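You operate a simulated robot arm through the tools that you are given. There is no shell and no other tool. Be economical: measure what you need, move in short steps, check, and stop when the job is done.

Carry out the task below with a simulated two-armed robot. There is one attempt and no reset: what you move stays moved.

Task
Put the mesh basket with a white tag marked "32 %" from the top of the long steel bench on the top of the pump bench and the mesh basket with a white tag marked "29 %" on the top of the blue pump frame. Take the mesh disc and leave it on the top shelf of the stores rack. Screw the cap back on the blue jug. Fetch the black torque key and stand it on the top of the trough side table. Take the blue gasket and leave it on the top of the packing bench. Take the blue scoop and leave it on the middle shelf of the stores rack. Take the green colour block and put it on the top of the test bench. Take the yellow cup on the top of the service bench and put it away on the top of the test bench. Put the stirring rod on the plate of the scale. Put the white parts bin on the middle shelf of the stores rack. Close the drying box lid. Do these in any order. Set down upright: mesh basket with a white tag, black torque key, yellow cup.

The check looks at the end state, three seconds after you hand in, the way a careful person would. Anything else that was tipped, shoved, dropped, spilled or broken makes it a failure. Lids that push on must go on centred and level and be pressed home; caps that screw on are set level and turned clockwise until they are tight.

Robot
Two 7-joint arms with two-finger parallel grippers on one trunk, on a base that drives. Base frame: it is fixed to the floor where the robot stands at the start and does not move with it; the origin is under the middle of the robot, x ahead of it, y to its left, z up. Units: m, degrees, N and s.
The left shoulder is at the start at [0.07, 0.177, 1.195], the right one opposite. Places, roughly: blue gasket (6x8x3 cm) [1.4, 0.9, 0.8]; blue scoop (21x7x7 cm) [-1, -1.1, 0.9]; drying box lid [4.8, -3.5, 1.1]; green colour block (4x2x5 cm) [-1, -1.1, 0.5]; mesh disc (11x11x4 cm) [0.7, 0.2, 0.9]; middle shelf of the stores rack [0.4, -3.6, 0.7]; plate of the scale [-1.1, -2.5, 0.9]; stirring rod (4x4x17 cm) [-1, -1.4, 0.5]; top of the blue pump frame [3, 0, 1.2]; top of the packing bench [-1.2, 3.1, 0.8]; top of the pump bench [1.2, 0, 0.8]; top of the test bench [-1.3, -1.9, 0.9]; top of the trough side table [1.3, 1.3, 0.8]; top shelf of the stores rack [0.4, -3.6, 1.2]; white parts bin (12x17x9 cm) [-0.1, -3.5, 1.2]; yellow cup (6x7x6 cm) [0.6, 1.9, 0.9]. Payload 3.43 kg a hand.
The tool frame of a hand sits at the grasp point between the pads (the TCP): z along the fingers, y along the line on which they close. The tips reach 0.03 m beyond it. The gripper opens to 0.094 m. The fingers are 0.028 m wide and 0.01 m thick; the gripper's body (0.05 by 0.096 m) begins 0.055 m behind the TCP.
Orientation is told as [roll, pitch, yaw] about the base's x, y, z axes, in that order, counted from this pose: with the fingers straight down and closing along the base's y, the tool's x points along the base's -x, its y along +y and its z along -z.

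Tools
- The arms move only by the tool drive_tool. It takes "left_deltas", "right_deltas" or both (then of equal length, played together; a hand with none holds still); each is a list that holds one entry, the list of rows, each a list of 7 numbers: the turn, a rotation vector about the tool's x, y, z in degrees, then the shift along the tool's x, y, z in m, then the opening, from 0 (shut) to 1 (fully open). In form: [[[rx, ry, rz, dx, dy, dz, hand], ...]]. A call has 1 to 10 rows; each row is the pose to reach, as a shift and turn from the pose commanded when the call began, along the tool's axes at that moment. Each row takes 0.2 s and may step no farther than 0.05 m and 8.6 degrees from the row before; otherwise, or with a gripper value out of range, the whole call is refused. Where a pose cannot be reached the arm comes as near as it can. A force on the tool above 40 N (or 10 N above the force at the start of the call, whichever is more), or a blocked arm, ends the call early, and 0.2 s more pass. The fingers move at their own pace (about 0.153 m/s each) and stop on an object; they squeeze with about 22 N. The grip force told is the motor's: it shows also when the fingers shut on nothing. Time passes only in rows, and 0.2 s behind the last, so rows that repeat a pose let the fingers close. The reply holds the time, the measured pose of the TCP, the force on the tool along the base axes, the opening and the grip force, in the units named above and with some noise, with the torque about the TCP (base axes, N m) and any sound that the robot's microphone picked up.
- Cameras (640 x 400 px; columns grow to the right, rows downward): "scene" is now at [0.1289, 0.0045, 1.496]; the picture's right is [0.05, -1.00, 0.00], its down [-0.73, -0.04, -0.68] and it looks along [0.68, 0.03, -0.73] (base axes); focal length 280 px, centre (320, 200). "left" rides on the left gripper at [0.076, -0.014, -0.103] in its tool frame; the picture's right is [0.18, 0.98, 0.00], its down [-0.75, 0.14, -0.64] and it looks along [-0.63, 0.12, 0.77] (tool axes); focal length 243 px, centre (320, 200). "right" rides on the right gripper at [0.076, 0.014, -0.102] in its tool frame; the picture's right is [-0.18, 0.98, 0.00], its down [-0.75, -0.14, -0.64] and it looks along [-0.63, -0.12, 0.77] (tool axes); focal length 243 px, centre (320, 200). There is no depth. A picture from a camera that has moved, and an enlarged one, comes with that camera's place and axes in the base frame and with its lens.
- snapshot(camera): a new picture of that camera. No time passes.
- move_column(by): slides the trunk up (or, below 0, down) by that many m; the arms and the scene camera ride with it, the base frame stays. It gives what a move gives, with no picture.
- roll_base(legs): drives the robot by 1 to 6 legs, each [ahead, turn to the left] in m and degrees, along the robot's own axes; the way and the turn of a leg run together, so that a leg with both is an arc; at most 1.5 m and 180 degrees a leg. The arms and the cameras ride along, it lands a little off, and it stops where it bumps. It gives what a move gives.
- pan_tilt(pan, tilt): turns the head with the scene camera to pan (to the left, within 86 degrees either way) and tilt (down, from -29 to 69), counted from straight ahead of the robot. It gives what a move gives.
- inspect(camera, box): a new picture of the part [left, top, right, bottom] of that camera's present view, enlarged. No time passes.
- hand_in(): hands the job in; it is judged then, once.

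Work in short steps. Places have to be worked out from the pictures, the camera data and where the tool is seen: move nearer, look again, correct. Check each grasp and each placing, and mend what went wrong. You have 546 turns and 338 pictures in all, those below and enlarged ones among them. Open the grippers and draw the arms clear of the work before you hand the job in, unless the task says otherwise; then end with one line.

The tools are called by a JSON object that holds its "fn" and its "kwargs". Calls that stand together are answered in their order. drive_tool: Moves the arms, as the interface text tells. Its arguments: {"type":"object","properties":{"left_deltas":{"type":"array","items":{"type":"array","items":{"type":"array","items":{"type":"number"}}}},"right_deltas":{"type":"array","items":{"type":"array","items":{"type":"array","items":{"type":"number"}}}}},"required":[]} The other tools are called the same way: move_column (by) slides the trunk up or down; roll_base (legs) drives the base; pan_tilt (pan, tilt) turns the head that bears the scene camera; snapshot (camera) takes a picture; inspect (camera, box) takes an enlarged picture of a part of a camera's view; hand_in () hands the job in.

At the start:

```text
time: 0.0
left_ee_pos: [0.469, 0.3526, 1.2152]
left_tool_rot: [0.0, 0.0, 0.0]
left_contact_force: [0.4, -0.4, 0.7]
left_wrist_torque: [0.0, 0.01, -0.01]
left_opening: 0.094
left_grip_force: 0.1
right_ee_pos: [0.5382, -0.1002, 1.2068]
right_tool_rot: [0.0, 0.0, 0.0]
right_contact_force: [-0.1, 0.0, -0.8]
right_wrist_torque: [0.02, 0.03, 0.01]
right_opening: 0.0944
right_grip_force: 0.1
trunk travel left (down, up): [-0.775, 0.065]
robot x, y, heading: [0.0041, -0.0028, 0.1]
head pan, tilt: [2.9, 46.9]
```

scene: 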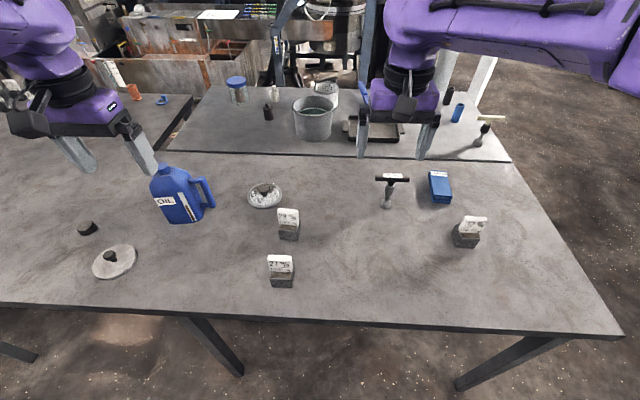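
right: 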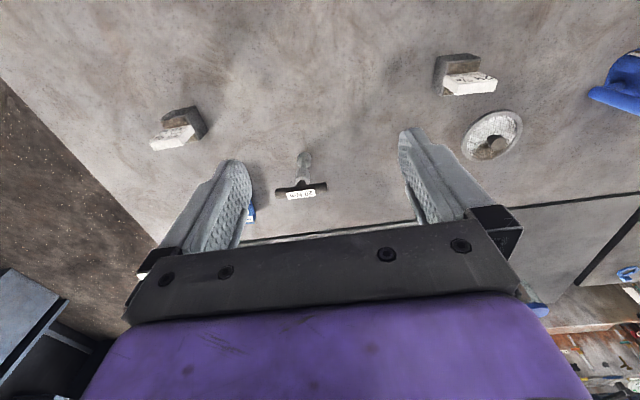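
left: 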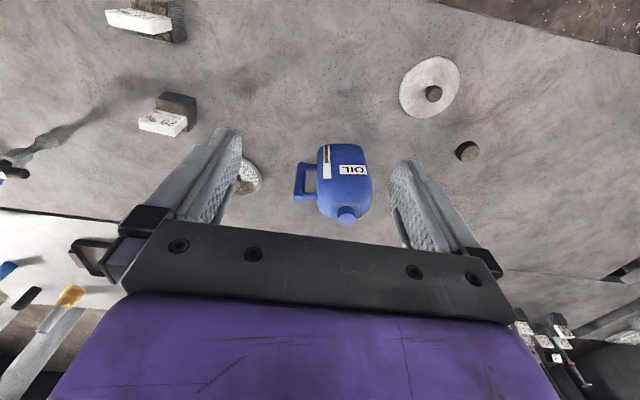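

I start by looking at the bench in detail to identify the objects.

{"fn": "inspect", "kwargs": {"camera": "scene", "box": [230, 150, 500, 300]}}

{"fn": "inspect", "kwargs": {"camera": "scene", "box": [60, 70, 340, 290]}}

{"fn": "inspect", "kwargs": {"camera": "scene", "box": [200, 60, 520, 200]}}

```text
2.37 times, centred on (365, 225) of scene
camera zoom: at [0.1289, 0.0045, 1.496], right [0.05, -1.0, 0.0], down [-0.73, -0.04, -0.68], along [0.68, 0.03, -0.73], focal length 663 px, centre (213, 141)
```

zoom: 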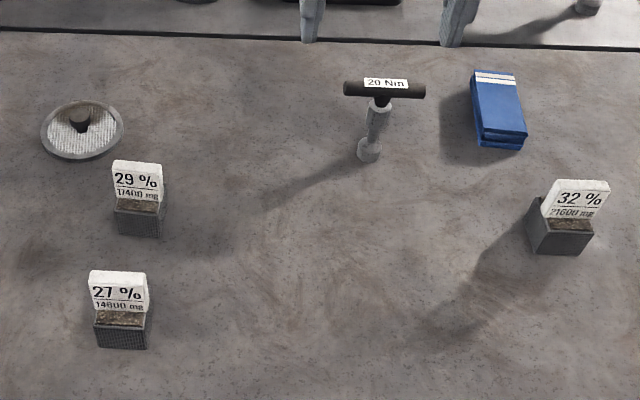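

```text
1.82 times, centred on (200, 180) of scene
camera zoom: at [0.1289, 0.0045, 1.496], right [0.05, -1.0, 0.0], down [-0.73, -0.04, -0.68], along [0.68, 0.03, -0.73], focal length 508 px, centre (538, 236)
```

zoom: 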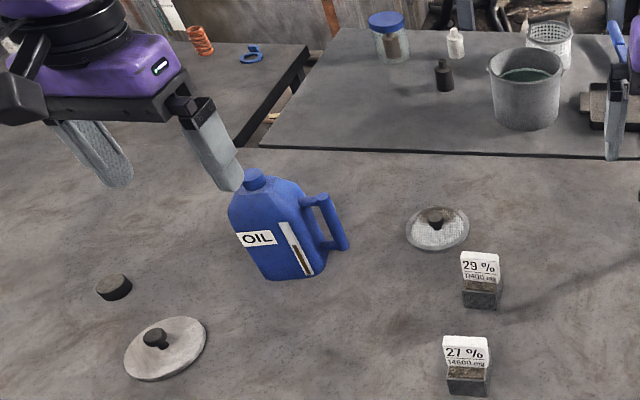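

```text
2.00 times, centred on (360, 130) of scene
camera zoom: at [0.1289, 0.0045, 1.496], right [0.05, -1.0, 0.0], down [-0.73, -0.04, -0.68], along [0.68, 0.03, -0.73], focal length 559 px, centre (240, 340)
```

zoom: 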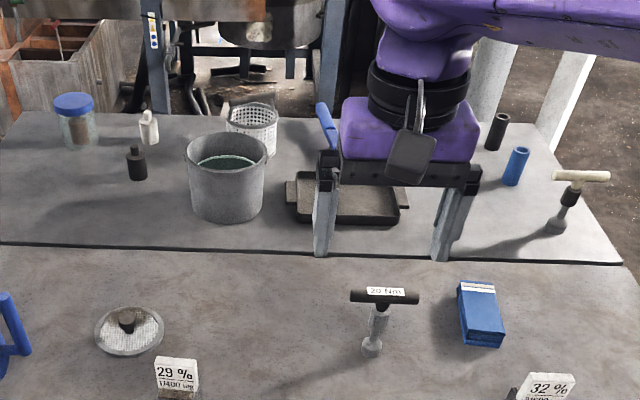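

Bench surface works out at about z≈0.87. I look around the room before planning the trips.

{"fn": "pan_tilt", "kwargs": {"pan": 0, "tilt": 15}}

{"fn": "snapshot", "kwargs": {"camera": "scene"}}

{"fn": "pan_tilt", "kwargs": {"pan": 75, "tilt": 25}}

{"fn": "snapshot", "kwargs": {"camera": "scene"}}

{"fn": "pan_tilt", "kwargs": {"pan": -75, "tilt": 25}}

{"fn": "snapshot", "kwargs": {"camera": "scene"}}

```text
time: 1.0
left_ee_pos: [0.4678, 0.3528, 1.215]
left_tool_rot: [0.0, 0.0, 0.0]
left_contact_force: [0.2, -0.4, 0.6]
left_wrist_torque: [0.02, 0.0, 0.0]
left_opening: 0.0941
left_grip_force: 0.1
right_ee_pos: [0.5396, -0.1003, 1.2075]
right_tool_rot: [0.0, -0.1, 0.0]
right_contact_force: [0.0, -0.3, -0.3]
right_wrist_torque: [0.0, -0.02, -0.02]
right_opening: 0.0942
right_grip_force: 0.0
trunk travel left (down, up): [-0.775, 0.065]
robot x, y, heading: [0.0006, 0.0006, 0.1]
head pan, tilt: [0.0, 15.0]
```

```text
331 pictures are left
camera scene: at [0.1426, 0.0005, 1.5454], right [0.0, -1.0, 0.0], down [-0.26, 0.0, -0.97], along [0.97, 0.0, -0.26], focal length 280 px, centre (320, 200)
```

scene: 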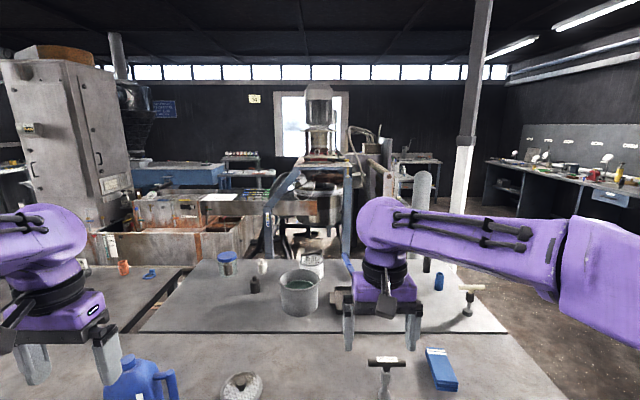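

```text
time: 2.4
left_ee_pos: [0.4687, 0.3522, 1.2165]
left_tool_rot: [0.0, 0.0, 0.0]
left_contact_force: [-1.1, 0.6, -0.1]
left_wrist_torque: [0.01, -0.03, 0.01]
left_opening: 0.0939
left_grip_force: 0.0
right_ee_pos: [0.5389, -0.1008, 1.2072]
right_tool_rot: [0.0, 0.0, 0.0]
right_contact_force: [-0.4, 0.3, -0.3]
right_wrist_torque: [0.02, 0.0, 0.01]
right_opening: 0.0939
right_grip_force: 0.0
trunk travel left (down, up): [-0.775, 0.065]
robot x, y, heading: [0.003, 0.0006, -0.0]
head pan, tilt: [75.0, 25.0]
```

```text
330 pictures are left
camera scene: at [0.0732, 0.0895, 1.5292], right [0.97, -0.26, 0.0], down [-0.11, -0.41, -0.91], along [0.24, 0.88, -0.42], focal length 280 px, centre (320, 200)
```

scene: 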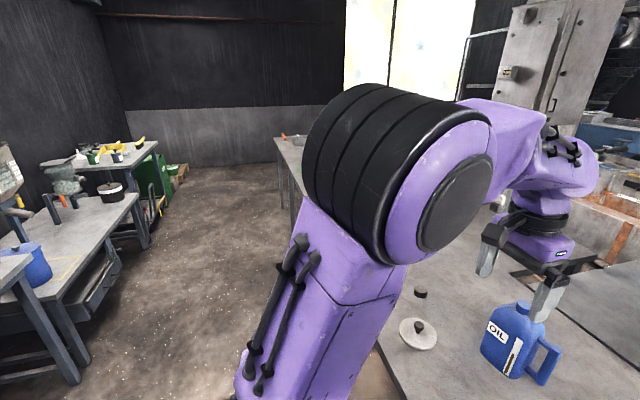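

```text
time: 4.8
left_ee_pos: [0.4688, 0.3533, 1.2142]
left_tool_rot: [0.0, -0.1, 0.1]
left_contact_force: [-0.2, -0.2, 0.1]
left_wrist_torque: [-0.04, -0.01, -0.03]
left_opening: 0.094
left_grip_force: 0.1
right_ee_pos: [0.539, -0.1001, 1.2069]
right_tool_rot: [0.0, 0.0, -0.1]
right_contact_force: [0.3, 0.4, 0.3]
right_wrist_torque: [-0.02, -0.04, 0.03]
right_opening: 0.094
right_grip_force: 0.1
trunk travel left (down, up): [-0.775, 0.065]
robot x, y, heading: [0.0, 0.0001, -0.1]
head pan, tilt: [-75.0, 25.0]
```

```text
329 pictures are left
camera scene: at [0.0731, -0.0885, 1.5292], right [-0.97, -0.26, 0.0], down [-0.11, 0.41, -0.91], along [0.23, -0.88, -0.42], focal length 280 px, centre (320, 200)
```

scene: 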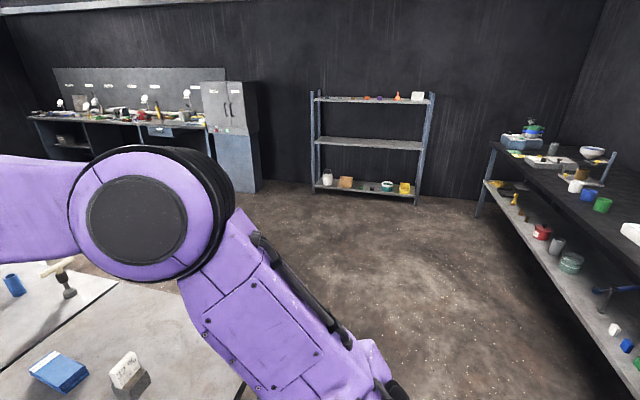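

I check straight down in front of the robot for bench-edge clearance and bench legs.

{"fn": "pan_tilt", "kwargs": {"pan": 0, "tilt": 69}}

{"fn": "snapshot", "kwargs": {"camera": "scene"}}

```text
time: 6.3
left_ee_pos: [0.4685, 0.3536, 1.2153]
left_tool_rot: [0.1, 0.0, -0.1]
left_contact_force: [-0.7, 0.0, -0.7]
left_wrist_torque: [-0.04, 0.03, -0.01]
left_opening: 0.094
left_grip_force: 0.1
right_ee_pos: [0.5386, -0.0997, 1.2079]
right_tool_rot: [0.0, 0.1, 0.0]
right_contact_force: [0.4, -0.7, 0.0]
right_wrist_torque: [0.0, 0.02, -0.01]
right_opening: 0.0943
right_grip_force: 0.0
trunk travel left (down, up): [-0.775, 0.065]
robot x, y, heading: [-0.001, -0.0017, 0.1]
head pan, tilt: [0.0, 68.8]
```

```text
328 pictures are left
camera scene: at [0.1052, 0.0004, 1.4698], right [0.0, -1.0, 0.0], down [-0.93, 0.0, -0.36], along [0.36, 0.0, -0.93], focal length 280 px, centre (320, 200)
```

scene: 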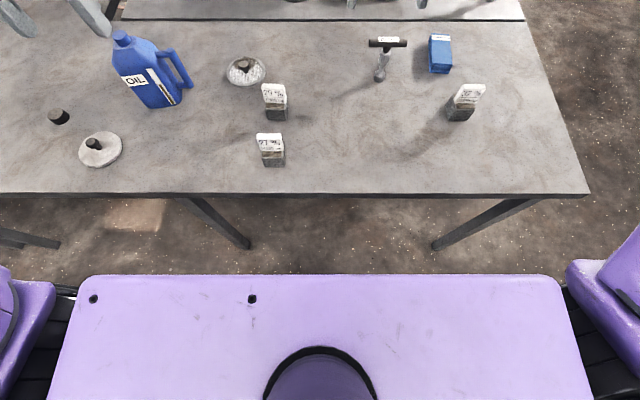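

The bench edge is at x≈0.355. I test the reach of the right arm toward the 32 % basket at about (0.57, -0.37), staying high.

{"fn": "drive_tool", "kwargs": {"right_deltas": [[[0, 0, 0, 0, -0.045, 0.0, 1], [0, 0, 0, 0, -0.09, 0.0, 1], [0, 0, 0, 0, -0.135, 0.0, 1], [0, 0, 0, 0, -0.18, 0.02, 1], [0, 0, 0, 0, -0.22, 0.04, 1], [0, 0, 0, -0.01, -0.25, 0.07, 1], [0, 0, 0, -0.02, -0.265, 0.11, 1], [0, 0, 0, -0.03, -0.265, 0.15, 1], [0, 0, 0, -0.035, -0.265, 0.18, 1]]]}}

{"fn": "snapshot", "kwargs": {"camera": "right"}}

```text
time: 8.3
left_ee_pos: [0.4695, 0.3529, 1.2144]
left_tool_rot: [0.0, 0.0, 0.0]
left_contact_force: [0.5, -0.2, 0.4]
left_wrist_torque: [0.01, 0.0, -0.01]
left_opening: 0.0942
left_grip_force: 0.1
right_ee_pos: [0.5756, -0.3654, 1.0263]
right_tool_rot: [0.0, 0.0, 0.0]
right_contact_force: [0.4, 0.0, -0.7]
right_wrist_torque: [-0.01, -0.03, 0.01]
right_opening: 0.0942
right_grip_force: 0.1
trunk travel left (down, up): [-0.775, 0.065]
robot x, y, heading: [-0.0019, -0.0037, 0.1]
head pan, tilt: [0.0, 68.8]
```

```text
327 pictures are left
camera right: at [0.4996, -0.3516, 1.1285], right [0.18, 0.98, 0.0], down [0.75, -0.14, 0.64], along [0.63, -0.12, -0.77], focal length 243 px, centre (320, 200)
```

right: 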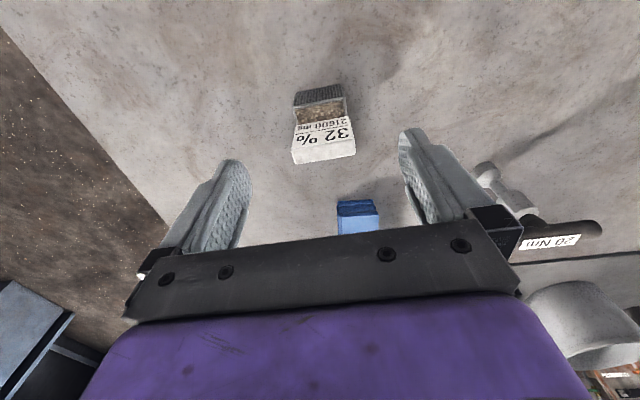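

Reach is fine. The 32 % basket is at about (0.59, -0.367), square to the base axes; I descend over it to TCP z≈0.915.

{"fn": "drive_tool", "kwargs": {"right_deltas": [[[0, 0, 0, -0.015, -0.002, 0.03, 1], [0, 0, 0, -0.015, -0.002, 0.06, 1], [0, 0, 0, -0.015, -0.002, 0.09, 1], [0, 0, 0, -0.015, -0.002, 0.111, 1]]]}}

{"fn": "snapshot", "kwargs": {"camera": "right"}}

{"fn": "snapshot", "kwargs": {"camera": "scene"}}

```text
time: 9.3
left_ee_pos: [0.4706, 0.3525, 1.2156]
left_tool_rot: [0.0, 0.0, 0.0]
left_contact_force: [0.2, 0.6, -0.8]
left_wrist_torque: [-0.01, 0.0, 0.03]
left_opening: 0.0941
left_grip_force: 0.0
right_ee_pos: [0.59, -0.3685, 0.9158]
right_tool_rot: [0.0, -0.1, 0.0]
right_contact_force: [0.4, 1.2, 0.0]
right_wrist_torque: [0.05, 0.01, 0.03]
right_opening: 0.0939
right_grip_force: 0.1
trunk travel left (down, up): [-0.775, 0.065]
robot x, y, heading: [0.0016, 0.0006, 0.2]
head pan, tilt: [0.0, 68.8]
```

```text
326 pictures are left
camera right: at [0.5147, -0.3536, 1.0169], right [0.18, 0.98, 0.0], down [0.75, -0.14, 0.64], along [0.63, -0.12, -0.77], focal length 243 px, centre (320, 200)
```

right: 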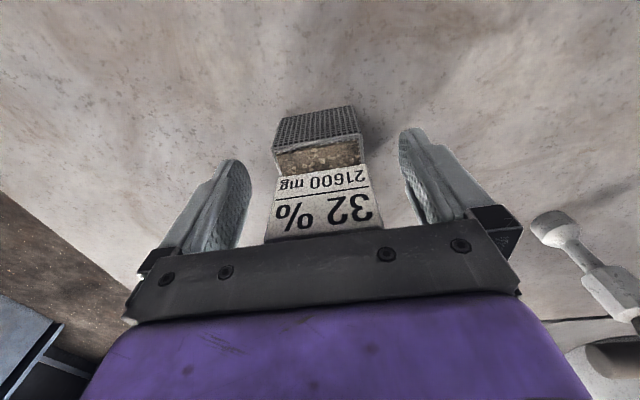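

```text
325 pictures are left
camera scene: at [0.1064, -0.0001, 1.4697], right [0.0, -1.0, 0.0], down [-0.93, 0.0, -0.36], along [0.36, 0.0, -0.93], focal length 280 px, centre (320, 200)
```

scene: 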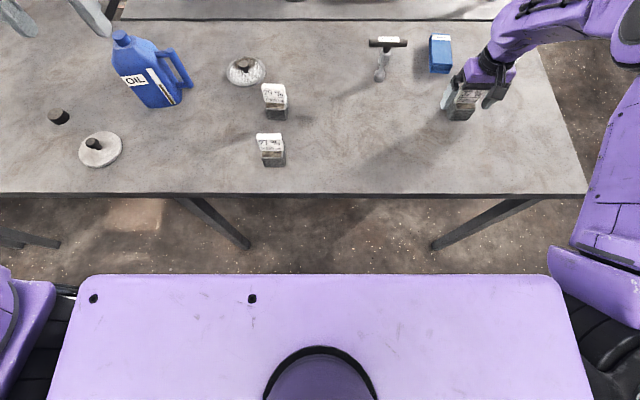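

Basket is centred between the fingers; I lower 13 mm and close.

{"fn": "drive_tool", "kwargs": {"right_deltas": [[[0, 0, 0, -0.002, 0.002, 0.013, 1], [0, 0, 0, -0.002, 0.002, 0.013, 0.4], [0, 0, 0, -0.002, 0.002, 0.013, 0], [0, 0, 0, -0.002, 0.002, 0.013, 0]]]}}

{"fn": "drive_tool", "kwargs": {"right_deltas": [[[0, 0, 0, 0, 0, -0.03, 0], [0, 0, 0, 0, 0, -0.07, 0], [0, 0, 0, 0, 0, -0.11, 0]]]}}

{"fn": "snapshot", "kwargs": {"camera": "right"}}

```text
time: 10.3
left_ee_pos: [0.4681, 0.353, 1.2145]
left_tool_rot: [-0.1, 0.1, 0.0]
left_contact_force: [-0.9, 0.5, 0.2]
left_wrist_torque: [-0.05, -0.01, -0.02]
left_opening: 0.094
left_grip_force: 0.0
right_ee_pos: [0.5916, -0.3658, 0.9039]
right_tool_rot: [0.0, 0.0, 0.1]
right_contact_force: [0.9, -1.3, 1.7]
right_wrist_torque: [0.06, -0.05, -0.05]
right_opening: 0.0579
right_grip_force: 21.9
trunk travel left (down, up): [-0.775, 0.065]
robot x, y, heading: [0.0005, 0.0002, -0.2]
head pan, tilt: [0.0, 68.8]
```

```text
time: 11.1
left_ee_pos: [0.4689, 0.3531, 1.2143]
left_tool_rot: [0.0, -0.2, 0.1]
left_contact_force: [-0.7, 0.2, 1.6]
left_wrist_torque: [0.0, 0.03, 0.02]
left_opening: 0.0939
left_grip_force: 0.1
right_ee_pos: [0.5907, -0.3667, 1.0129]
right_tool_rot: [0.0, 0.0, 0.0]
right_contact_force: [0.2, 0.0, 0.4]
right_wrist_torque: [0.02, -0.01, 0.01]
right_opening: 0.0
right_grip_force: 21.4
trunk travel left (down, up): [-0.775, 0.065]
robot x, y, heading: [0.0006, -0.0013, 0.2]
head pan, tilt: [0.0, 68.8]
```

```text
324 pictures are left
camera right: at [0.5147, -0.3514, 1.1157], right [0.18, 0.98, 0.0], down [0.75, -0.14, 0.64], along [0.63, -0.12, -0.77], focal length 243 px, centre (320, 200)
```

right: 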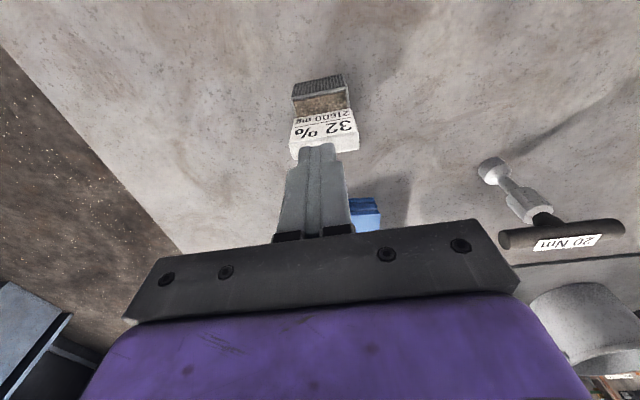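

The fingers closed to 0.058 with force and then slipped off on lifting. I take a close look at the basket before retrying.

{"fn": "inspect", "kwargs": {"camera": "right", "box": [250, 50, 400, 180]}}

{"fn": "inspect", "kwargs": {"camera": "scene", "box": [420, 40, 520, 140]}}

```text
3.08 times, centred on (325, 115) of right
camera zoom: at [0.5147, -0.3514, 1.1157], right [0.18, 0.98, 0.0], down [0.75, -0.14, 0.64], along [0.63, -0.12, -0.77], focal length 746 px, centre (305, 462)
```

zoom: 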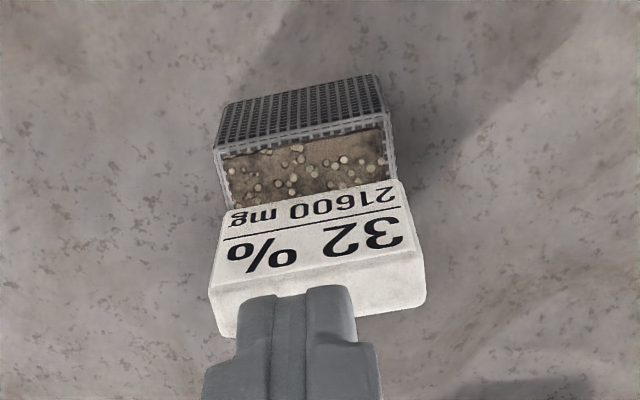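

```text
4.00 times, centred on (470, 90) of scene
camera zoom: at [0.1044, 0.0006, 1.4698], right [0.0, -1.0, 0.0], down [-0.93, 0.0, -0.36], along [0.36, 0.0, -0.93], focal length 1119 px, centre (-280, 640)
```

zoom: 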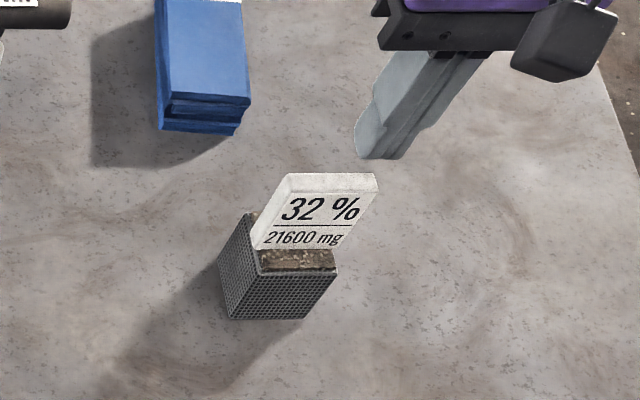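

The basket has not moved, so the fingers were simply still closing when I lifted. I open, go down again and wait longer.

{"fn": "drive_tool", "kwargs": {"right_deltas": [[[0, 0, 0, 0, 0, 0, 1], [0, 0, 0, 0, 0, 0, 1], [0, 0, 0, 0, 0, 0, 1], [0, 0, 0, -0.003, 0.002, 0.04, 1], [0, 0, 0, -0.003, 0.002, 0.08, 1], [0, 0, 0, -0.003, 0.002, 0.111, 1], [0, 0, 0, -0.003, 0.002, 0.111, 0], [0, 0, 0, -0.003, 0.002, 0.111, 0], [0, 0, 0, -0.003, 0.002, 0.111, 0], [0, 0, 0, -0.003, 0.002, 0.111, 0]]]}}

{"fn": "snapshot", "kwargs": {"camera": "right"}}

```text
time: 13.3
left_ee_pos: [0.4689, 0.3533, 1.2159]
left_tool_rot: [-0.1, 0.0, 0.0]
left_contact_force: [-0.4, 0.6, -0.4]
left_wrist_torque: [0.01, -0.01, 0.05]
left_opening: 0.094
left_grip_force: 0.1
right_ee_pos: [0.5941, -0.3639, 0.9029]
right_tool_rot: [0.0, 0.0, 0.0]
right_contact_force: [0.2, -0.9, 0.3]
right_wrist_torque: [0.01, -0.05, -0.04]
right_opening: 0.0578
right_grip_force: 22.2
trunk travel left (down, up): [-0.775, 0.065]
robot x, y, heading: [-0.0022, -0.0013, -0.2]
head pan, tilt: [0.0, 68.8]
```

```text
321 pictures are left
camera right: at [0.5189, -0.349, 1.0042], right [0.18, 0.98, 0.0], down [0.75, -0.14, 0.64], along [0.63, -0.12, -0.77], focal length 243 px, centre (320, 200)
```

right: 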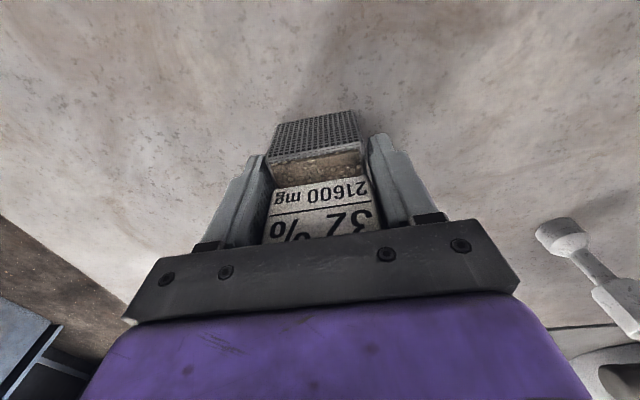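

Gripped at 0.058 again. I lift slowly by 15 mm and look whether the basket follows.

{"fn": "drive_tool", "kwargs": {"right_deltas": [[[0, 0, 0, 0, 0, -0.005, 0], [0, 0, 0, 0, 0, -0.01, 0], [0, 0, 0, 0, 0, -0.015, 0]]]}}

{"fn": "snapshot", "kwargs": {"camera": "right"}}

{"fn": "inspect", "kwargs": {"camera": "scene", "box": [420, 40, 520, 140]}}

```text
time: 14.1
left_ee_pos: [0.4696, 0.3532, 1.2151]
left_tool_rot: [0.1, 0.0, -0.1]
left_contact_force: [0.8, -0.6, -0.6]
left_wrist_torque: [0.02, 0.01, -0.01]
left_opening: 0.0942
left_grip_force: 0.0
right_ee_pos: [0.5942, -0.3641, 0.9164]
right_tool_rot: [0.0, 0.0, 0.0]
right_contact_force: [-0.3, -0.3, -2.0]
right_wrist_torque: [-0.01, 0.03, 0.01]
right_opening: 0.0579
right_grip_force: 22.1
trunk travel left (down, up): [-0.775, 0.065]
robot x, y, heading: [-0.0046, -0.0, -0.2]
head pan, tilt: [0.0, 68.8]
```

```text
320 pictures are left
camera right: at [0.5186, -0.349, 1.0186], right [0.18, 0.98, 0.0], down [0.75, -0.14, 0.64], along [0.63, -0.12, -0.77], focal length 243 px, centre (320, 200)
```

right: 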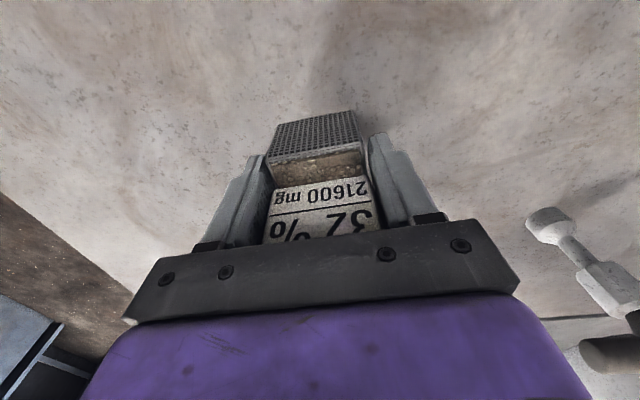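

```text
4.00 times, centred on (470, 90) of scene
camera zoom: at [0.1055, 0.0001, 1.4697], right [0.0, -1.0, 0.0], down [-0.93, 0.0, -0.36], along [0.36, 0.0, -0.93], focal length 1119 px, centre (-280, 640)
```

zoom: 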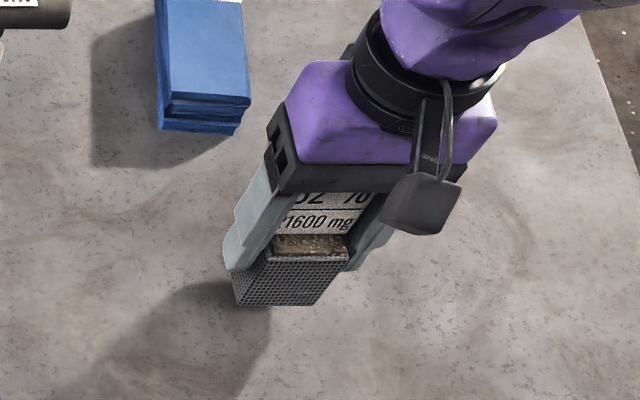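

It is lifted this time. I raise it further gently.

{"fn": "drive_tool", "kwargs": {"right_deltas": [[[0, 0, 0, 0, 0, -0.01, 0], [0, 0, 0, 0, 0, -0.025, 0], [0, 0, 0, 0, 0, -0.045, 0], [0, 0, 0, 0, 0, -0.065, 0], [0, 0, 0, 0, 0, -0.085, 0], [0, 0, 0, 0, 0, -0.105, 0], [0, 0, 0, 0, 0, -0.125, 0]]]}}

{"fn": "snapshot", "kwargs": {"camera": "right"}}

{"fn": "snapshot", "kwargs": {"camera": "left"}}

```text
time: 15.7
left_ee_pos: [0.4699, 0.3529, 1.2148]
left_tool_rot: [-0.1, 0.0, 0.0]
left_contact_force: [0.3, 0.4, 0.3]
left_wrist_torque: [0.0, -0.02, 0.01]
left_opening: 0.0943
left_grip_force: 0.2
right_ee_pos: [0.5929, -0.3637, 1.0408]
right_tool_rot: [-0.1, 0.1, 0.0]
right_contact_force: [0.4, 0.4, -2.0]
right_wrist_torque: [0.02, 0.01, 0.0]
right_opening: 0.0578
right_grip_force: 22.3
trunk travel left (down, up): [-0.775, 0.065]
robot x, y, heading: [-0.0016, -0.0037, 0.0]
head pan, tilt: [0.0, 68.8]
```

```text
318 pictures are left
camera right: at [0.5177, -0.349, 1.1438], right [0.18, 0.98, 0.0], down [0.75, -0.14, 0.64], along [0.63, -0.12, -0.77], focal length 243 px, centre (320, 200)
```

right: 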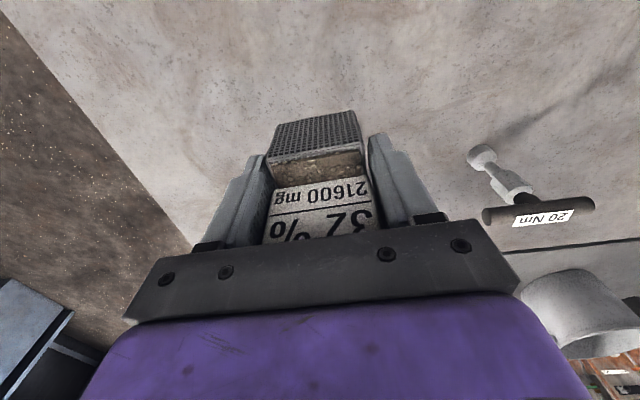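

```text
317 pictures are left
camera left: at [0.3925, 0.3383, 1.3173], right [-0.18, 0.98, 0.0], down [0.75, 0.14, 0.64], along [0.63, 0.12, -0.77], focal length 243 px, centre (320, 200)
```

left: 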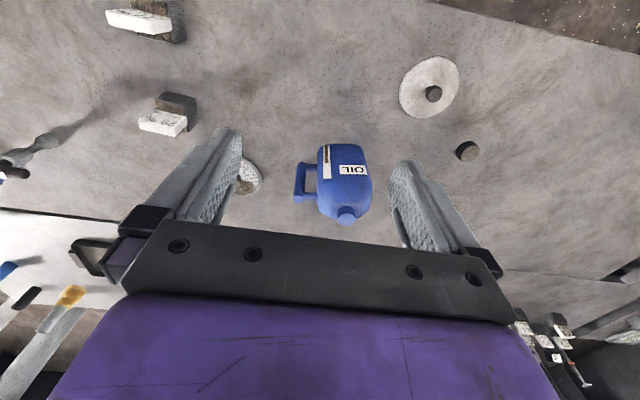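

Secure. Now the left hand to hover above the 29 % basket, at about (0.59, 0.12).

{"fn": "drive_tool", "kwargs": {"left_deltas": [[[0, 0, 0, 0, -0.045, 0.0, 1], [0, 0, 0, -0.02, -0.09, 0.0, 1], [0, 0, 0, -0.04, -0.13, 0.0, 1], [0, 0, 0, -0.06, -0.17, 0.01, 1], [0, 0, 0, -0.08, -0.2, 0.04, 1], [0, 0, 0, -0.1, -0.225, 0.07, 1], [0, 0, 0, -0.12, -0.232, 0.11, 1], [0, 0, 0, -0.12, -0.232, 0.15, 1], [0, 0, 0, -0.12, -0.232, 0.185, 1]]]}}

{"fn": "snapshot", "kwargs": {"camera": "left"}}

```text
time: 17.7
left_ee_pos: [0.5888, 0.1225, 1.0295]
left_tool_rot: [-0.1, 0.0, 0.0]
left_contact_force: [-0.2, -0.6, 0.5]
left_wrist_torque: [-0.03, 0.05, -0.02]
left_opening: 0.0942
left_grip_force: 0.0
right_ee_pos: [0.5937, -0.3637, 1.0407]
right_tool_rot: [0.0, 0.1, 0.0]
right_contact_force: [0.8, -0.2, -2.3]
right_wrist_torque: [-0.01, 0.02, -0.02]
right_opening: 0.058
right_grip_force: 21.5
trunk travel left (down, up): [-0.775, 0.065]
robot x, y, heading: [-0.0046, -0.0014, 0.2]
head pan, tilt: [0.0, 68.8]
```

```text
316 pictures are left
camera left: at [0.5143, 0.1067, 1.1311], right [-0.18, 0.98, 0.0], down [0.75, 0.14, 0.64], along [0.63, 0.12, -0.77], focal length 243 px, centre (320, 200)
```

left: 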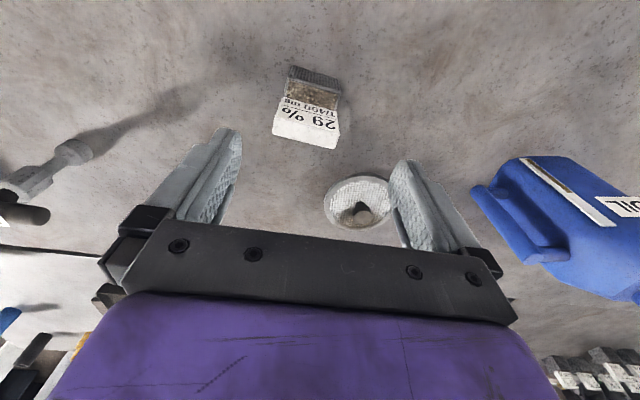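

29 % basket at about (0.596, 0.114), yawed ≈ -4°. I align and descend to z 0.903, then close with waits.

{"fn": "drive_tool", "kwargs": {"left_deltas": [[[0, 0, 4, -0.006, -0.009, 0.03, 1], [0, 0, 4, -0.006, -0.009, 0.065, 1], [0, 0, 4, -0.006, -0.009, 0.1, 1], [0, 0, 4, -0.006, -0.009, 0.126, 1], [0, 0, 4, -0.006, -0.009, 0.126, 0], [0, 0, 4, -0.006, -0.009, 0.126, 0], [0, 0, 4, -0.006, -0.009, 0.126, 0], [0, 0, 4, -0.006, -0.009, 0.126, 0], [0, 0, 4, -0.006, -0.009, 0.126, 0]]]}}

{"fn": "drive_tool", "kwargs": {"left_deltas": [[[0, 0, 0, 0, 0, -0.005, 0], [0, 0, 0, 0, 0, -0.01, 0], [0, 0, 0, 0, 0, -0.02, 0], [0, 0, 0, 0, 0, -0.035, 0], [0, 0, 0, 0, 0, -0.055, 0], [0, 0, 0, 0, 0, -0.075, 0], [0, 0, 0, 0, 0, -0.095, 0], [0, 0, 0, 0, 0, -0.115, 0], [0, 0, 0, 0, 0, -0.135, 0]]]}}

{"fn": "snapshot", "kwargs": {"camera": "left"}}

```text
time: 19.7
left_ee_pos: [0.5954, 0.1109, 0.9038]
left_tool_rot: [0.0, 0.0, -4.1]
left_contact_force: [0.5, -1.0, -0.7]
left_wrist_torque: [0.0, 0.0, 0.0]
left_opening: 0.0577
left_grip_force: 22.1
right_ee_pos: [0.5936, -0.3633, 1.0414]
right_tool_rot: [0.0, 0.0, 0.0]
right_contact_force: [0.4, -0.4, -2.3]
right_wrist_torque: [0.03, 0.02, 0.0]
right_opening: 0.0579
right_grip_force: 22.3
trunk travel left (down, up): [-0.775, 0.065]
robot x, y, heading: [0.0009, -0.0034, -0.1]
head pan, tilt: [0.0, 68.8]
```

```text
time: 21.7
left_ee_pos: [0.5953, 0.1119, 1.0391]
left_tool_rot: [0.0, 0.0, -4.1]
left_contact_force: [-0.3, -1.0, -1.6]
left_wrist_torque: [-0.05, -0.01, 0.01]
left_opening: 0.0581
left_grip_force: 22.0
right_ee_pos: [0.5941, -0.3635, 1.0414]
right_tool_rot: [0.0, 0.0, 0.0]
right_contact_force: [-0.3, -0.4, -1.9]
right_wrist_torque: [0.01, 0.01, -0.01]
right_opening: 0.0581
right_grip_force: 21.9
trunk travel left (down, up): [-0.775, 0.065]
robot x, y, heading: [0.0008, -0.0021, 0.3]
head pan, tilt: [0.0, 68.8]
```

```text
315 pictures are left
camera left: at [0.5179, 0.1024, 1.1417], right [-0.12, 0.99, 0.0], down [0.76, 0.09, 0.64], along [0.64, 0.07, -0.77], focal length 243 px, centre (320, 200)
```

left: 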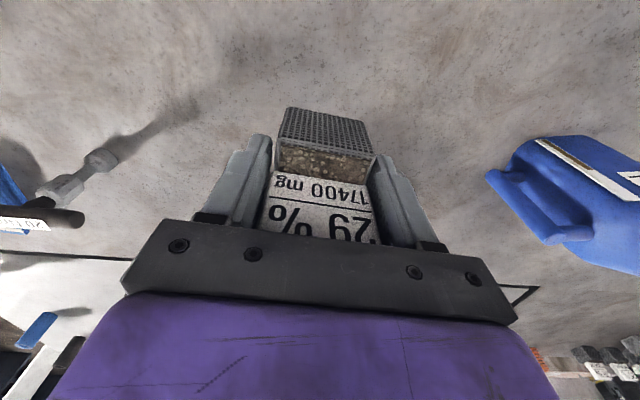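

Both baskets are held. I raise and retract both arms into a carry pose, then back off from the bench.

{"fn": "drive_tool", "kwargs": {"left_deltas": [[[0, 0, 0, 0, 0, -0.03, 0], [0, 0, 0, 0, 0, -0.06, 0], [0, 0, 0, 0.03, 0.02, -0.08, 0], [0, 0, 0, 0.06, 0.04, -0.08, 0], [0, 0, -4, 0.09, 0.06, -0.08, 0], [0, 0, -4, 0.12, 0.08, -0.08, 0], [0, 0, -4, 0.15, 0.1, -0.08, 0], [0, 0, -4, 0.17, 0.12, -0.08, 0]]], "right_deltas": [[[0, 0, 0, 0, 0, -0.03, 0], [0, 0, 0, 0, 0, -0.06, 0], [0, 0, 0, 0.03, 0.02, -0.08, 0], [0, 0, 0, 0.06, 0.04, -0.08, 0], [0, 0, 0, 0.09, 0.06, -0.08, 0], [0, 0, 0, 0.12, 0.08, -0.08, 0], [0, 0, 0, 0.15, 0.1, -0.08, 0], [0, 0, 0, 0.17, 0.12, -0.08, 0]]]}}

{"fn": "roll_base", "kwargs": {"legs": [[-0.3, 0]]}}

{"fn": "roll_base", "kwargs": {"legs": [[0, -90]]}}

{"fn": "pan_tilt", "kwargs": {"pan": 0, "tilt": 35}}

{"fn": "snapshot", "kwargs": {"camera": "scene"}}

```text
time: 23.5
left_ee_pos: [0.4338, 0.2529, 1.1161]
left_tool_rot: [-0.5, -0.1, 0.1]
left_contact_force: [0.0, 1.6, -2.6]
left_wrist_torque: [-0.04, 0.01, 0.01]
left_opening: 0.058
left_grip_force: 22.1
right_ee_pos: [0.4308, -0.2367, 1.1224]
right_tool_rot: [1.0, 0.0, -0.3]
right_contact_force: [-0.1, 1.2, -2.2]
right_wrist_torque: [-0.08, -0.01, -0.04]
right_opening: 0.0581
right_grip_force: 21.9
right hand out of reach, approached as far as the arm can: row 8
trunk travel left (down, up): [-0.775, 0.065]
robot x, y, heading: [-0.0001, -0.0045, 0.1]
head pan, tilt: [0.0, 68.8]
```

```text
time: 25.5
left_ee_pos: [0.1358, 0.2438, 1.117]
left_tool_rot: [0.0, 0.1, 0.0]
left_contact_force: [-0.3, 0.5, -2.1]
left_wrist_torque: [-0.01, 0.03, 0.02]
left_opening: 0.0578
left_grip_force: 22.4
right_ee_pos: [0.1338, -0.2456, 1.1196]
right_tool_rot: [1.3, 0.3, -0.2]
right_contact_force: [-0.2, -0.4, -2.8]
right_wrist_torque: [0.02, 0.02, 0.0]
right_opening: 0.0579
right_grip_force: 22.0
trunk travel left (down, up): [-0.775, 0.065]
robot x, y, heading: [-0.297, -0.0005, 0.1]
head pan, tilt: [0.0, 68.8]
```

```text
time: 29.7
left_ee_pos: [-0.0445, -0.428, 1.1189]
left_tool_rot: [0.1, -0.1, -88.7]
left_contact_force: [0.3, 0.7, -3.2]
left_wrist_torque: [-0.01, 0.0, -0.04]
left_opening: 0.0582
left_grip_force: 22.4
right_ee_pos: [-0.534, -0.4365, 1.119]
right_tool_rot: [1.6, 0.2, -88.9]
right_contact_force: [0.6, 0.2, -2.3]
right_wrist_torque: [0.01, 0.0, -0.01]
right_opening: 0.0581
right_grip_force: 22.4
trunk travel left (down, up): [-0.775, 0.065]
robot x, y, heading: [-0.3001, -0.0025, -88.7]
head pan, tilt: [0.0, 68.8]
```

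```text
time: 30.7
left_ee_pos: [-0.0443, -0.4286, 1.119]
left_tool_rot: [0.0, -0.1, -88.7]
left_contact_force: [-0.1, 0.2, -2.2]
left_wrist_torque: [0.02, 0.0, -0.01]
left_opening: 0.058
left_grip_force: 22.2
right_ee_pos: [-0.5338, -0.4353, 1.119]
right_tool_rot: [1.5, 0.2, -89.0]
right_contact_force: [-0.2, -0.1, -2.7]
right_wrist_torque: [0.06, 0.02, -0.01]
right_opening: 0.0579
right_grip_force: 22.7
trunk travel left (down, up): [-0.775, 0.065]
robot x, y, heading: [-0.2985, 0.0012, -88.6]
head pan, tilt: [0.0, 35.0]
```

```text
314 pictures are left
camera scene: at [-0.296, -0.1384, 1.5133], right [-1.0, -0.02, 0.0], down [-0.01, 0.57, -0.82], along [0.02, -0.82, -0.57], focal length 280 px, centre (320, 200)
```

scene: 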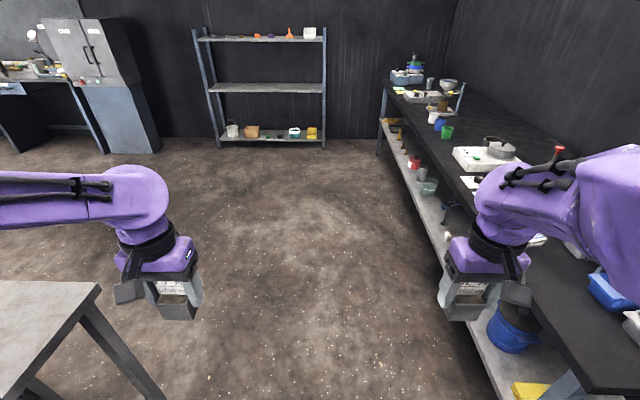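

The aisle is clear. I drive around the right end of the long bench toward the right end of the pump bench.

{"fn": "roll_base", "kwargs": {"legs": [[0, 20], [1.25, 0], [0, 68.6], [0.85, 0]]}}

{"fn": "pan_tilt", "kwargs": {"pan": 50, "tilt": 35}}

{"fn": "snapshot", "kwargs": {"camera": "scene"}}

{"fn": "pan_tilt", "kwargs": {"pan": 0, "tilt": 20}}

{"fn": "snapshot", "kwargs": {"camera": "scene"}}

```text
time: 45.2
left_ee_pos: [1.4439, -0.9028, 1.1189]
left_tool_rot: [0.0, 0.0, 0.6]
left_contact_force: [0.3, 0.5, -1.4]
left_wrist_torque: [-0.04, 0.0, -0.01]
left_opening: 0.0579
left_grip_force: 22.2
right_ee_pos: [1.4461, -1.3931, 1.1192]
right_tool_rot: [1.5, 0.1, 0.2]
right_contact_force: [0.1, -0.6, -2.0]
right_wrist_torque: [0.0, 0.03, -0.02]
right_opening: 0.0579
right_grip_force: 21.9
trunk travel left (down, up): [-0.775, 0.065]
robot x, y, heading: [1.0145, -1.1522, 0.7]
head pan, tilt: [0.0, 35.0]
```

```text
time: 46.4
left_ee_pos: [1.445, -0.9011, 1.1179]
left_tool_rot: [0.0, -0.1, 0.7]
left_contact_force: [0.1, -0.6, -2.7]
left_wrist_torque: [0.0, 0.02, -0.05]
left_opening: 0.058
left_grip_force: 21.8
right_ee_pos: [1.4467, -1.3912, 1.1196]
right_tool_rot: [1.7, 0.2, 0.3]
right_contact_force: [0.5, -0.2, -2.9]
right_wrist_torque: [-0.02, -0.03, 0.0]
right_opening: 0.0582
right_grip_force: 22.0
trunk travel left (down, up): [-0.775, 0.065]
robot x, y, heading: [1.0095, -1.1498, 0.5]
head pan, tilt: [50.0, 35.0]
```

```text
313 pictures are left
camera scene: at [1.1191, -1.0815, 1.5134], right [0.77, -0.63, 0.0], down [-0.36, -0.44, -0.82], along [0.52, 0.63, -0.57], focal length 280 px, centre (320, 200)
```

scene: 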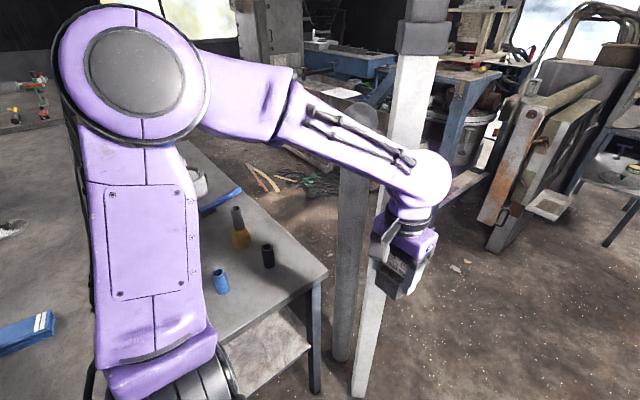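

```text
time: 47.5
left_ee_pos: [1.4435, -0.9013, 1.1188]
left_tool_rot: [0.1, 0.0, 0.6]
left_contact_force: [-1.5, 0.0, -2.3]
left_wrist_torque: [0.01, -0.01, 0.03]
left_opening: 0.0577
left_grip_force: 22.4
right_ee_pos: [1.4466, -1.3918, 1.1194]
right_tool_rot: [1.5, 0.3, 0.2]
right_contact_force: [-0.6, -0.4, -3.6]
right_wrist_torque: [-0.03, 0.04, 0.0]
right_opening: 0.0582
right_grip_force: 21.8
trunk travel left (down, up): [-0.775, 0.065]
robot x, y, heading: [1.0127, -1.1526, 0.4]
head pan, tilt: [0.0, 20.0]
```

```text
312 pictures are left
camera scene: at [1.1563, -1.1484, 1.5372], right [0.01, -1.0, 0.0], down [-0.34, 0.0, -0.94], along [0.94, 0.01, -0.34], focal length 280 px, centre (320, 200)
```

scene: 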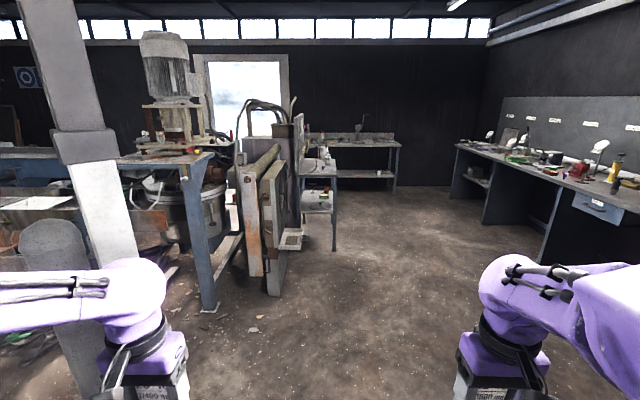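

A post stands near (1.65,-0.77). I move slightly ahead and turn left to face the pump bench end.

{"fn": "roll_base", "kwargs": {"legs": [[0.06, 0], [0, 90]]}}

{"fn": "pan_tilt", "kwargs": {"pan": 0, "tilt": 50}}

{"fn": "snapshot", "kwargs": {"camera": "scene"}}

```text
time: 52.4
left_ee_pos: [0.8185, -0.7227, 1.1186]
left_tool_rot: [0.0, 0.0, 91.6]
left_contact_force: [0.0, -0.4, -2.1]
left_wrist_torque: [-0.04, -0.01, -0.01]
left_opening: 0.0579
left_grip_force: 21.9
right_ee_pos: [1.3077, -0.7136, 1.1188]
right_tool_rot: [1.7, 0.1, 91.3]
right_contact_force: [-0.5, 0.0, -1.7]
right_wrist_torque: [0.01, -0.03, 0.01]
right_opening: 0.0583
right_grip_force: 22.0
trunk travel left (down, up): [-0.775, 0.065]
robot x, y, heading: [1.0736, -1.1487, 91.6]
head pan, tilt: [0.0, 20.0]
```

```text
time: 53.3
left_ee_pos: [0.8181, -0.7226, 1.119]
left_tool_rot: [0.0, -0.1, 91.5]
left_contact_force: [0.3, 0.1, -2.3]
left_wrist_torque: [-0.01, 0.06, -0.01]
left_opening: 0.058
left_grip_force: 22.3
right_ee_pos: [1.3078, -0.7121, 1.1187]
right_tool_rot: [1.7, 0.2, 91.1]
right_contact_force: [-0.8, -1.1, -1.8]
right_wrist_torque: [-0.01, -0.01, -0.02]
right_opening: 0.058
right_grip_force: 22.2
trunk travel left (down, up): [-0.775, 0.065]
robot x, y, heading: [1.0752, -1.148, 91.5]
head pan, tilt: [0.0, 50.0]
```

```text
311 pictures are left
camera scene: at [1.069, -1.0217, 1.4917], right [1.0, 0.03, 0.0], down [0.02, -0.77, -0.64], along [-0.02, 0.64, -0.77], focal length 280 px, centre (320, 200)
```

scene: 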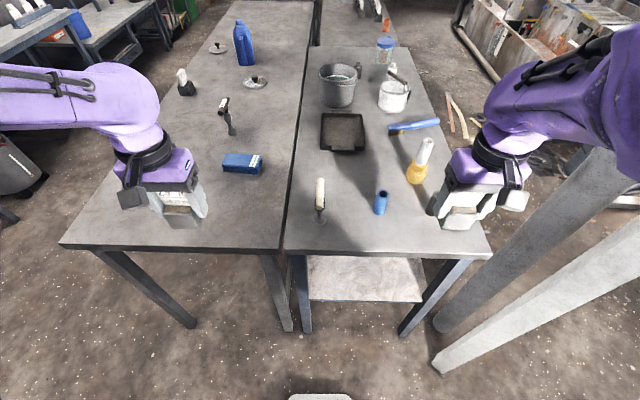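

Free area on the pump bench at about (1.15, -0.385). I move 0.14 m closer.

{"fn": "roll_base", "kwargs": {"legs": [[0.14, 0]]}}

{"fn": "drive_tool", "kwargs": {"right_deltas": [[[0, 0, 0, -0.045, 0.01, 0.0, 0], [0, 0, 0, -0.09, 0.03, 0.0, 0], [0, 0, 0, -0.12, 0.06, 0.0, 0], [0, 0, 0, -0.15, 0.09, 0.0, 0], [0, 0, 0, -0.17, 0.12, 0.0, 0], [0, 0, 0, -0.185, 0.155, 0.0, 0], [0, 0, 0, -0.185, 0.155, 0.03, 0], [0, 0, 0, -0.185, 0.155, 0.07, 0]]]}}

{"fn": "snapshot", "kwargs": {"camera": "scene"}}

{"fn": "snapshot", "kwargs": {"camera": "right"}}

```text
time: 54.7
left_ee_pos: [0.815, -0.5837, 1.1187]
left_tool_rot: [0.0, -0.1, 91.4]
left_contact_force: [0.1, -0.5, -1.8]
left_wrist_torque: [-0.03, -0.02, 0.03]
left_opening: 0.0581
left_grip_force: 21.6
right_ee_pos: [1.3048, -0.5754, 1.1188]
right_tool_rot: [1.7, 0.1, 91.1]
right_contact_force: [0.6, -0.5, -1.9]
right_wrist_torque: [-0.02, 0.03, 0.02]
right_opening: 0.0579
right_grip_force: 21.8
trunk travel left (down, up): [-0.775, 0.065]
robot x, y, heading: [1.0671, -1.0124, 91.3]
head pan, tilt: [0.0, 50.0]
```

```text
time: 56.5
left_ee_pos: [0.8157, -0.5801, 1.1173]
left_tool_rot: [-0.1, 0.0, 91.4]
left_contact_force: [-0.8, 0.3, -1.9]
left_wrist_torque: [-0.02, -0.05, 0.01]
left_opening: 0.058
left_grip_force: 22.4
right_ee_pos: [1.1437, -0.3905, 1.0517]
right_tool_rot: [1.7, 0.3, 91.1]
right_contact_force: [-0.2, 0.6, -2.0]
right_wrist_torque: [-0.03, 0.01, 0.03]
right_opening: 0.0581
right_grip_force: 22.2
trunk travel left (down, up): [-0.775, 0.065]
robot x, y, heading: [1.0679, -1.0083, 91.5]
head pan, tilt: [0.0, 50.0]
```

```text
310 pictures are left
camera scene: at [1.066, -0.8797, 1.4916], right [1.0, 0.02, 0.0], down [0.02, -0.77, -0.64], along [-0.02, 0.64, -0.77], focal length 280 px, centre (320, 200)
```

scene: 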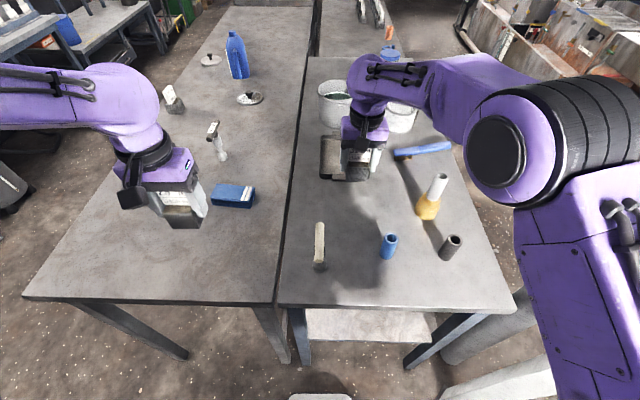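

```text
309 pictures are left
camera right: at [1.1349, -0.4658, 1.1543], right [-0.99, 0.17, 0.03], down [0.15, 0.76, 0.63], along [0.08, 0.63, -0.77], focal length 243 px, centre (320, 200)
```

right: 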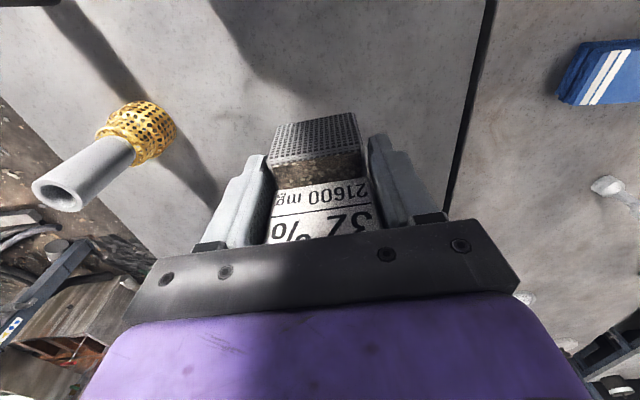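

Clear below. I descend level (correcting the 1.7° roll) toward the surface.

{"fn": "drive_tool", "kwargs": {"right_deltas": [[[1.7, 0, 0, 0, 0, 0.03, 0], [1.7, 0, 0, 0, 0, 0.06, 0], [1.7, 0, 0, 0, 0, 0.09, 0], [1.7, 0, 0, 0, 0, 0.12, 0], [1.7, 0, 0, 0, 0, 0.135, 0]]]}}

{"fn": "inspect", "kwargs": {"camera": "scene", "box": [290, 120, 450, 220]}}

```text
time: 57.7
left_ee_pos: [0.8157, -0.5822, 1.1192]
left_tool_rot: [0.0, -0.1, 91.4]
left_contact_force: [0.7, -0.6, -2.7]
left_wrist_torque: [-0.02, 0.0, 0.01]
left_opening: 0.058
left_grip_force: 22.5
right_ee_pos: [1.14, -0.3928, 0.9169]
right_tool_rot: [-0.2, 0.2, 91.1]
right_contact_force: [0.1, 0.6, -1.8]
right_wrist_torque: [-0.03, -0.05, 0.0]
right_opening: 0.0578
right_grip_force: 21.9
trunk travel left (down, up): [-0.775, 0.065]
robot x, y, heading: [1.0685, -1.0081, 91.3]
head pan, tilt: [0.0, 50.0]
```

```text
4.00 times, centred on (370, 170) of scene
camera zoom: at [1.0655, -0.8807, 1.4916], right [1.0, 0.03, 0.0], down [0.02, -0.77, -0.64], along [-0.02, 0.64, -0.77], focal length 1119 px, centre (120, 320)
```

zoom: 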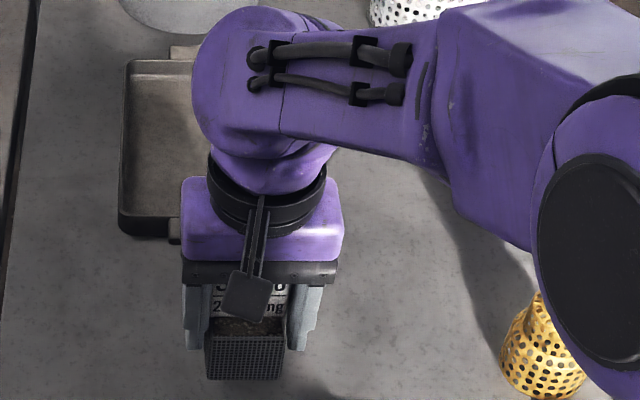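

About 1 cm left; I lower in fine steps until contact is felt.

{"fn": "drive_tool", "kwargs": {"right_deltas": [[[0, 0, 0, 0, 0, 0.004, 0], [0, 0, 0, 0, 0, 0.007, 0], [0, 0, 0, 0, 0, 0.01, 0], [0, 0, 0, 0, 0, 0.012, 0]]]}}

```text
time: 58.7
left_ee_pos: [0.8154, -0.5815, 1.1195]
left_tool_rot: [0.0, 0.0, 91.4]
left_contact_force: [0.0, 0.3, -2.7]
left_wrist_torque: [-0.04, 0.0, -0.02]
left_opening: 0.0579
left_grip_force: 21.3
right_ee_pos: [1.1401, -0.3922, 0.9047]
right_tool_rot: [0.0, 0.2, 91.2]
right_contact_force: [-0.8, 0.2, -2.2]
right_wrist_torque: [-0.03, -0.03, -0.02]
right_opening: 0.058
right_grip_force: 21.8
trunk travel left (down, up): [-0.775, 0.065]
robot x, y, heading: [1.0731, -1.0089, 91.4]
head pan, tilt: [0.0, 50.0]
```

{"fn": "drive_tool", "kwargs": {"right_deltas": [[[0, 0, 0, 0, 0, 0.002, 0], [0, 0, 0, 0, 0, 0.004, 0], [0, 0, 0, 0, 0, 0.006, 0]]]}}

```text
time: 59.5
left_ee_pos: [0.8147, -0.5834, 1.1189]
left_tool_rot: [0.0, -0.1, 91.4]
left_contact_force: [0.3, -0.1, -2.4]
left_wrist_torque: [-0.03, -0.02, 0.02]
left_opening: 0.0578
left_grip_force: 22.3
right_ee_pos: [1.14, -0.3926, 0.9028]
right_tool_rot: [-0.1, -0.3, 91.0]
right_contact_force: [1.4, 0.9, 10.8]
right_wrist_torque: [0.46, 0.12, -0.03]
right_opening: 0.058
right_grip_force: 22.0
trunk travel left (down, up): [-0.775, 0.065]
robot x, y, heading: [1.067, -1.0074, 91.7]
head pan, tilt: [0.0, 50.0]
```

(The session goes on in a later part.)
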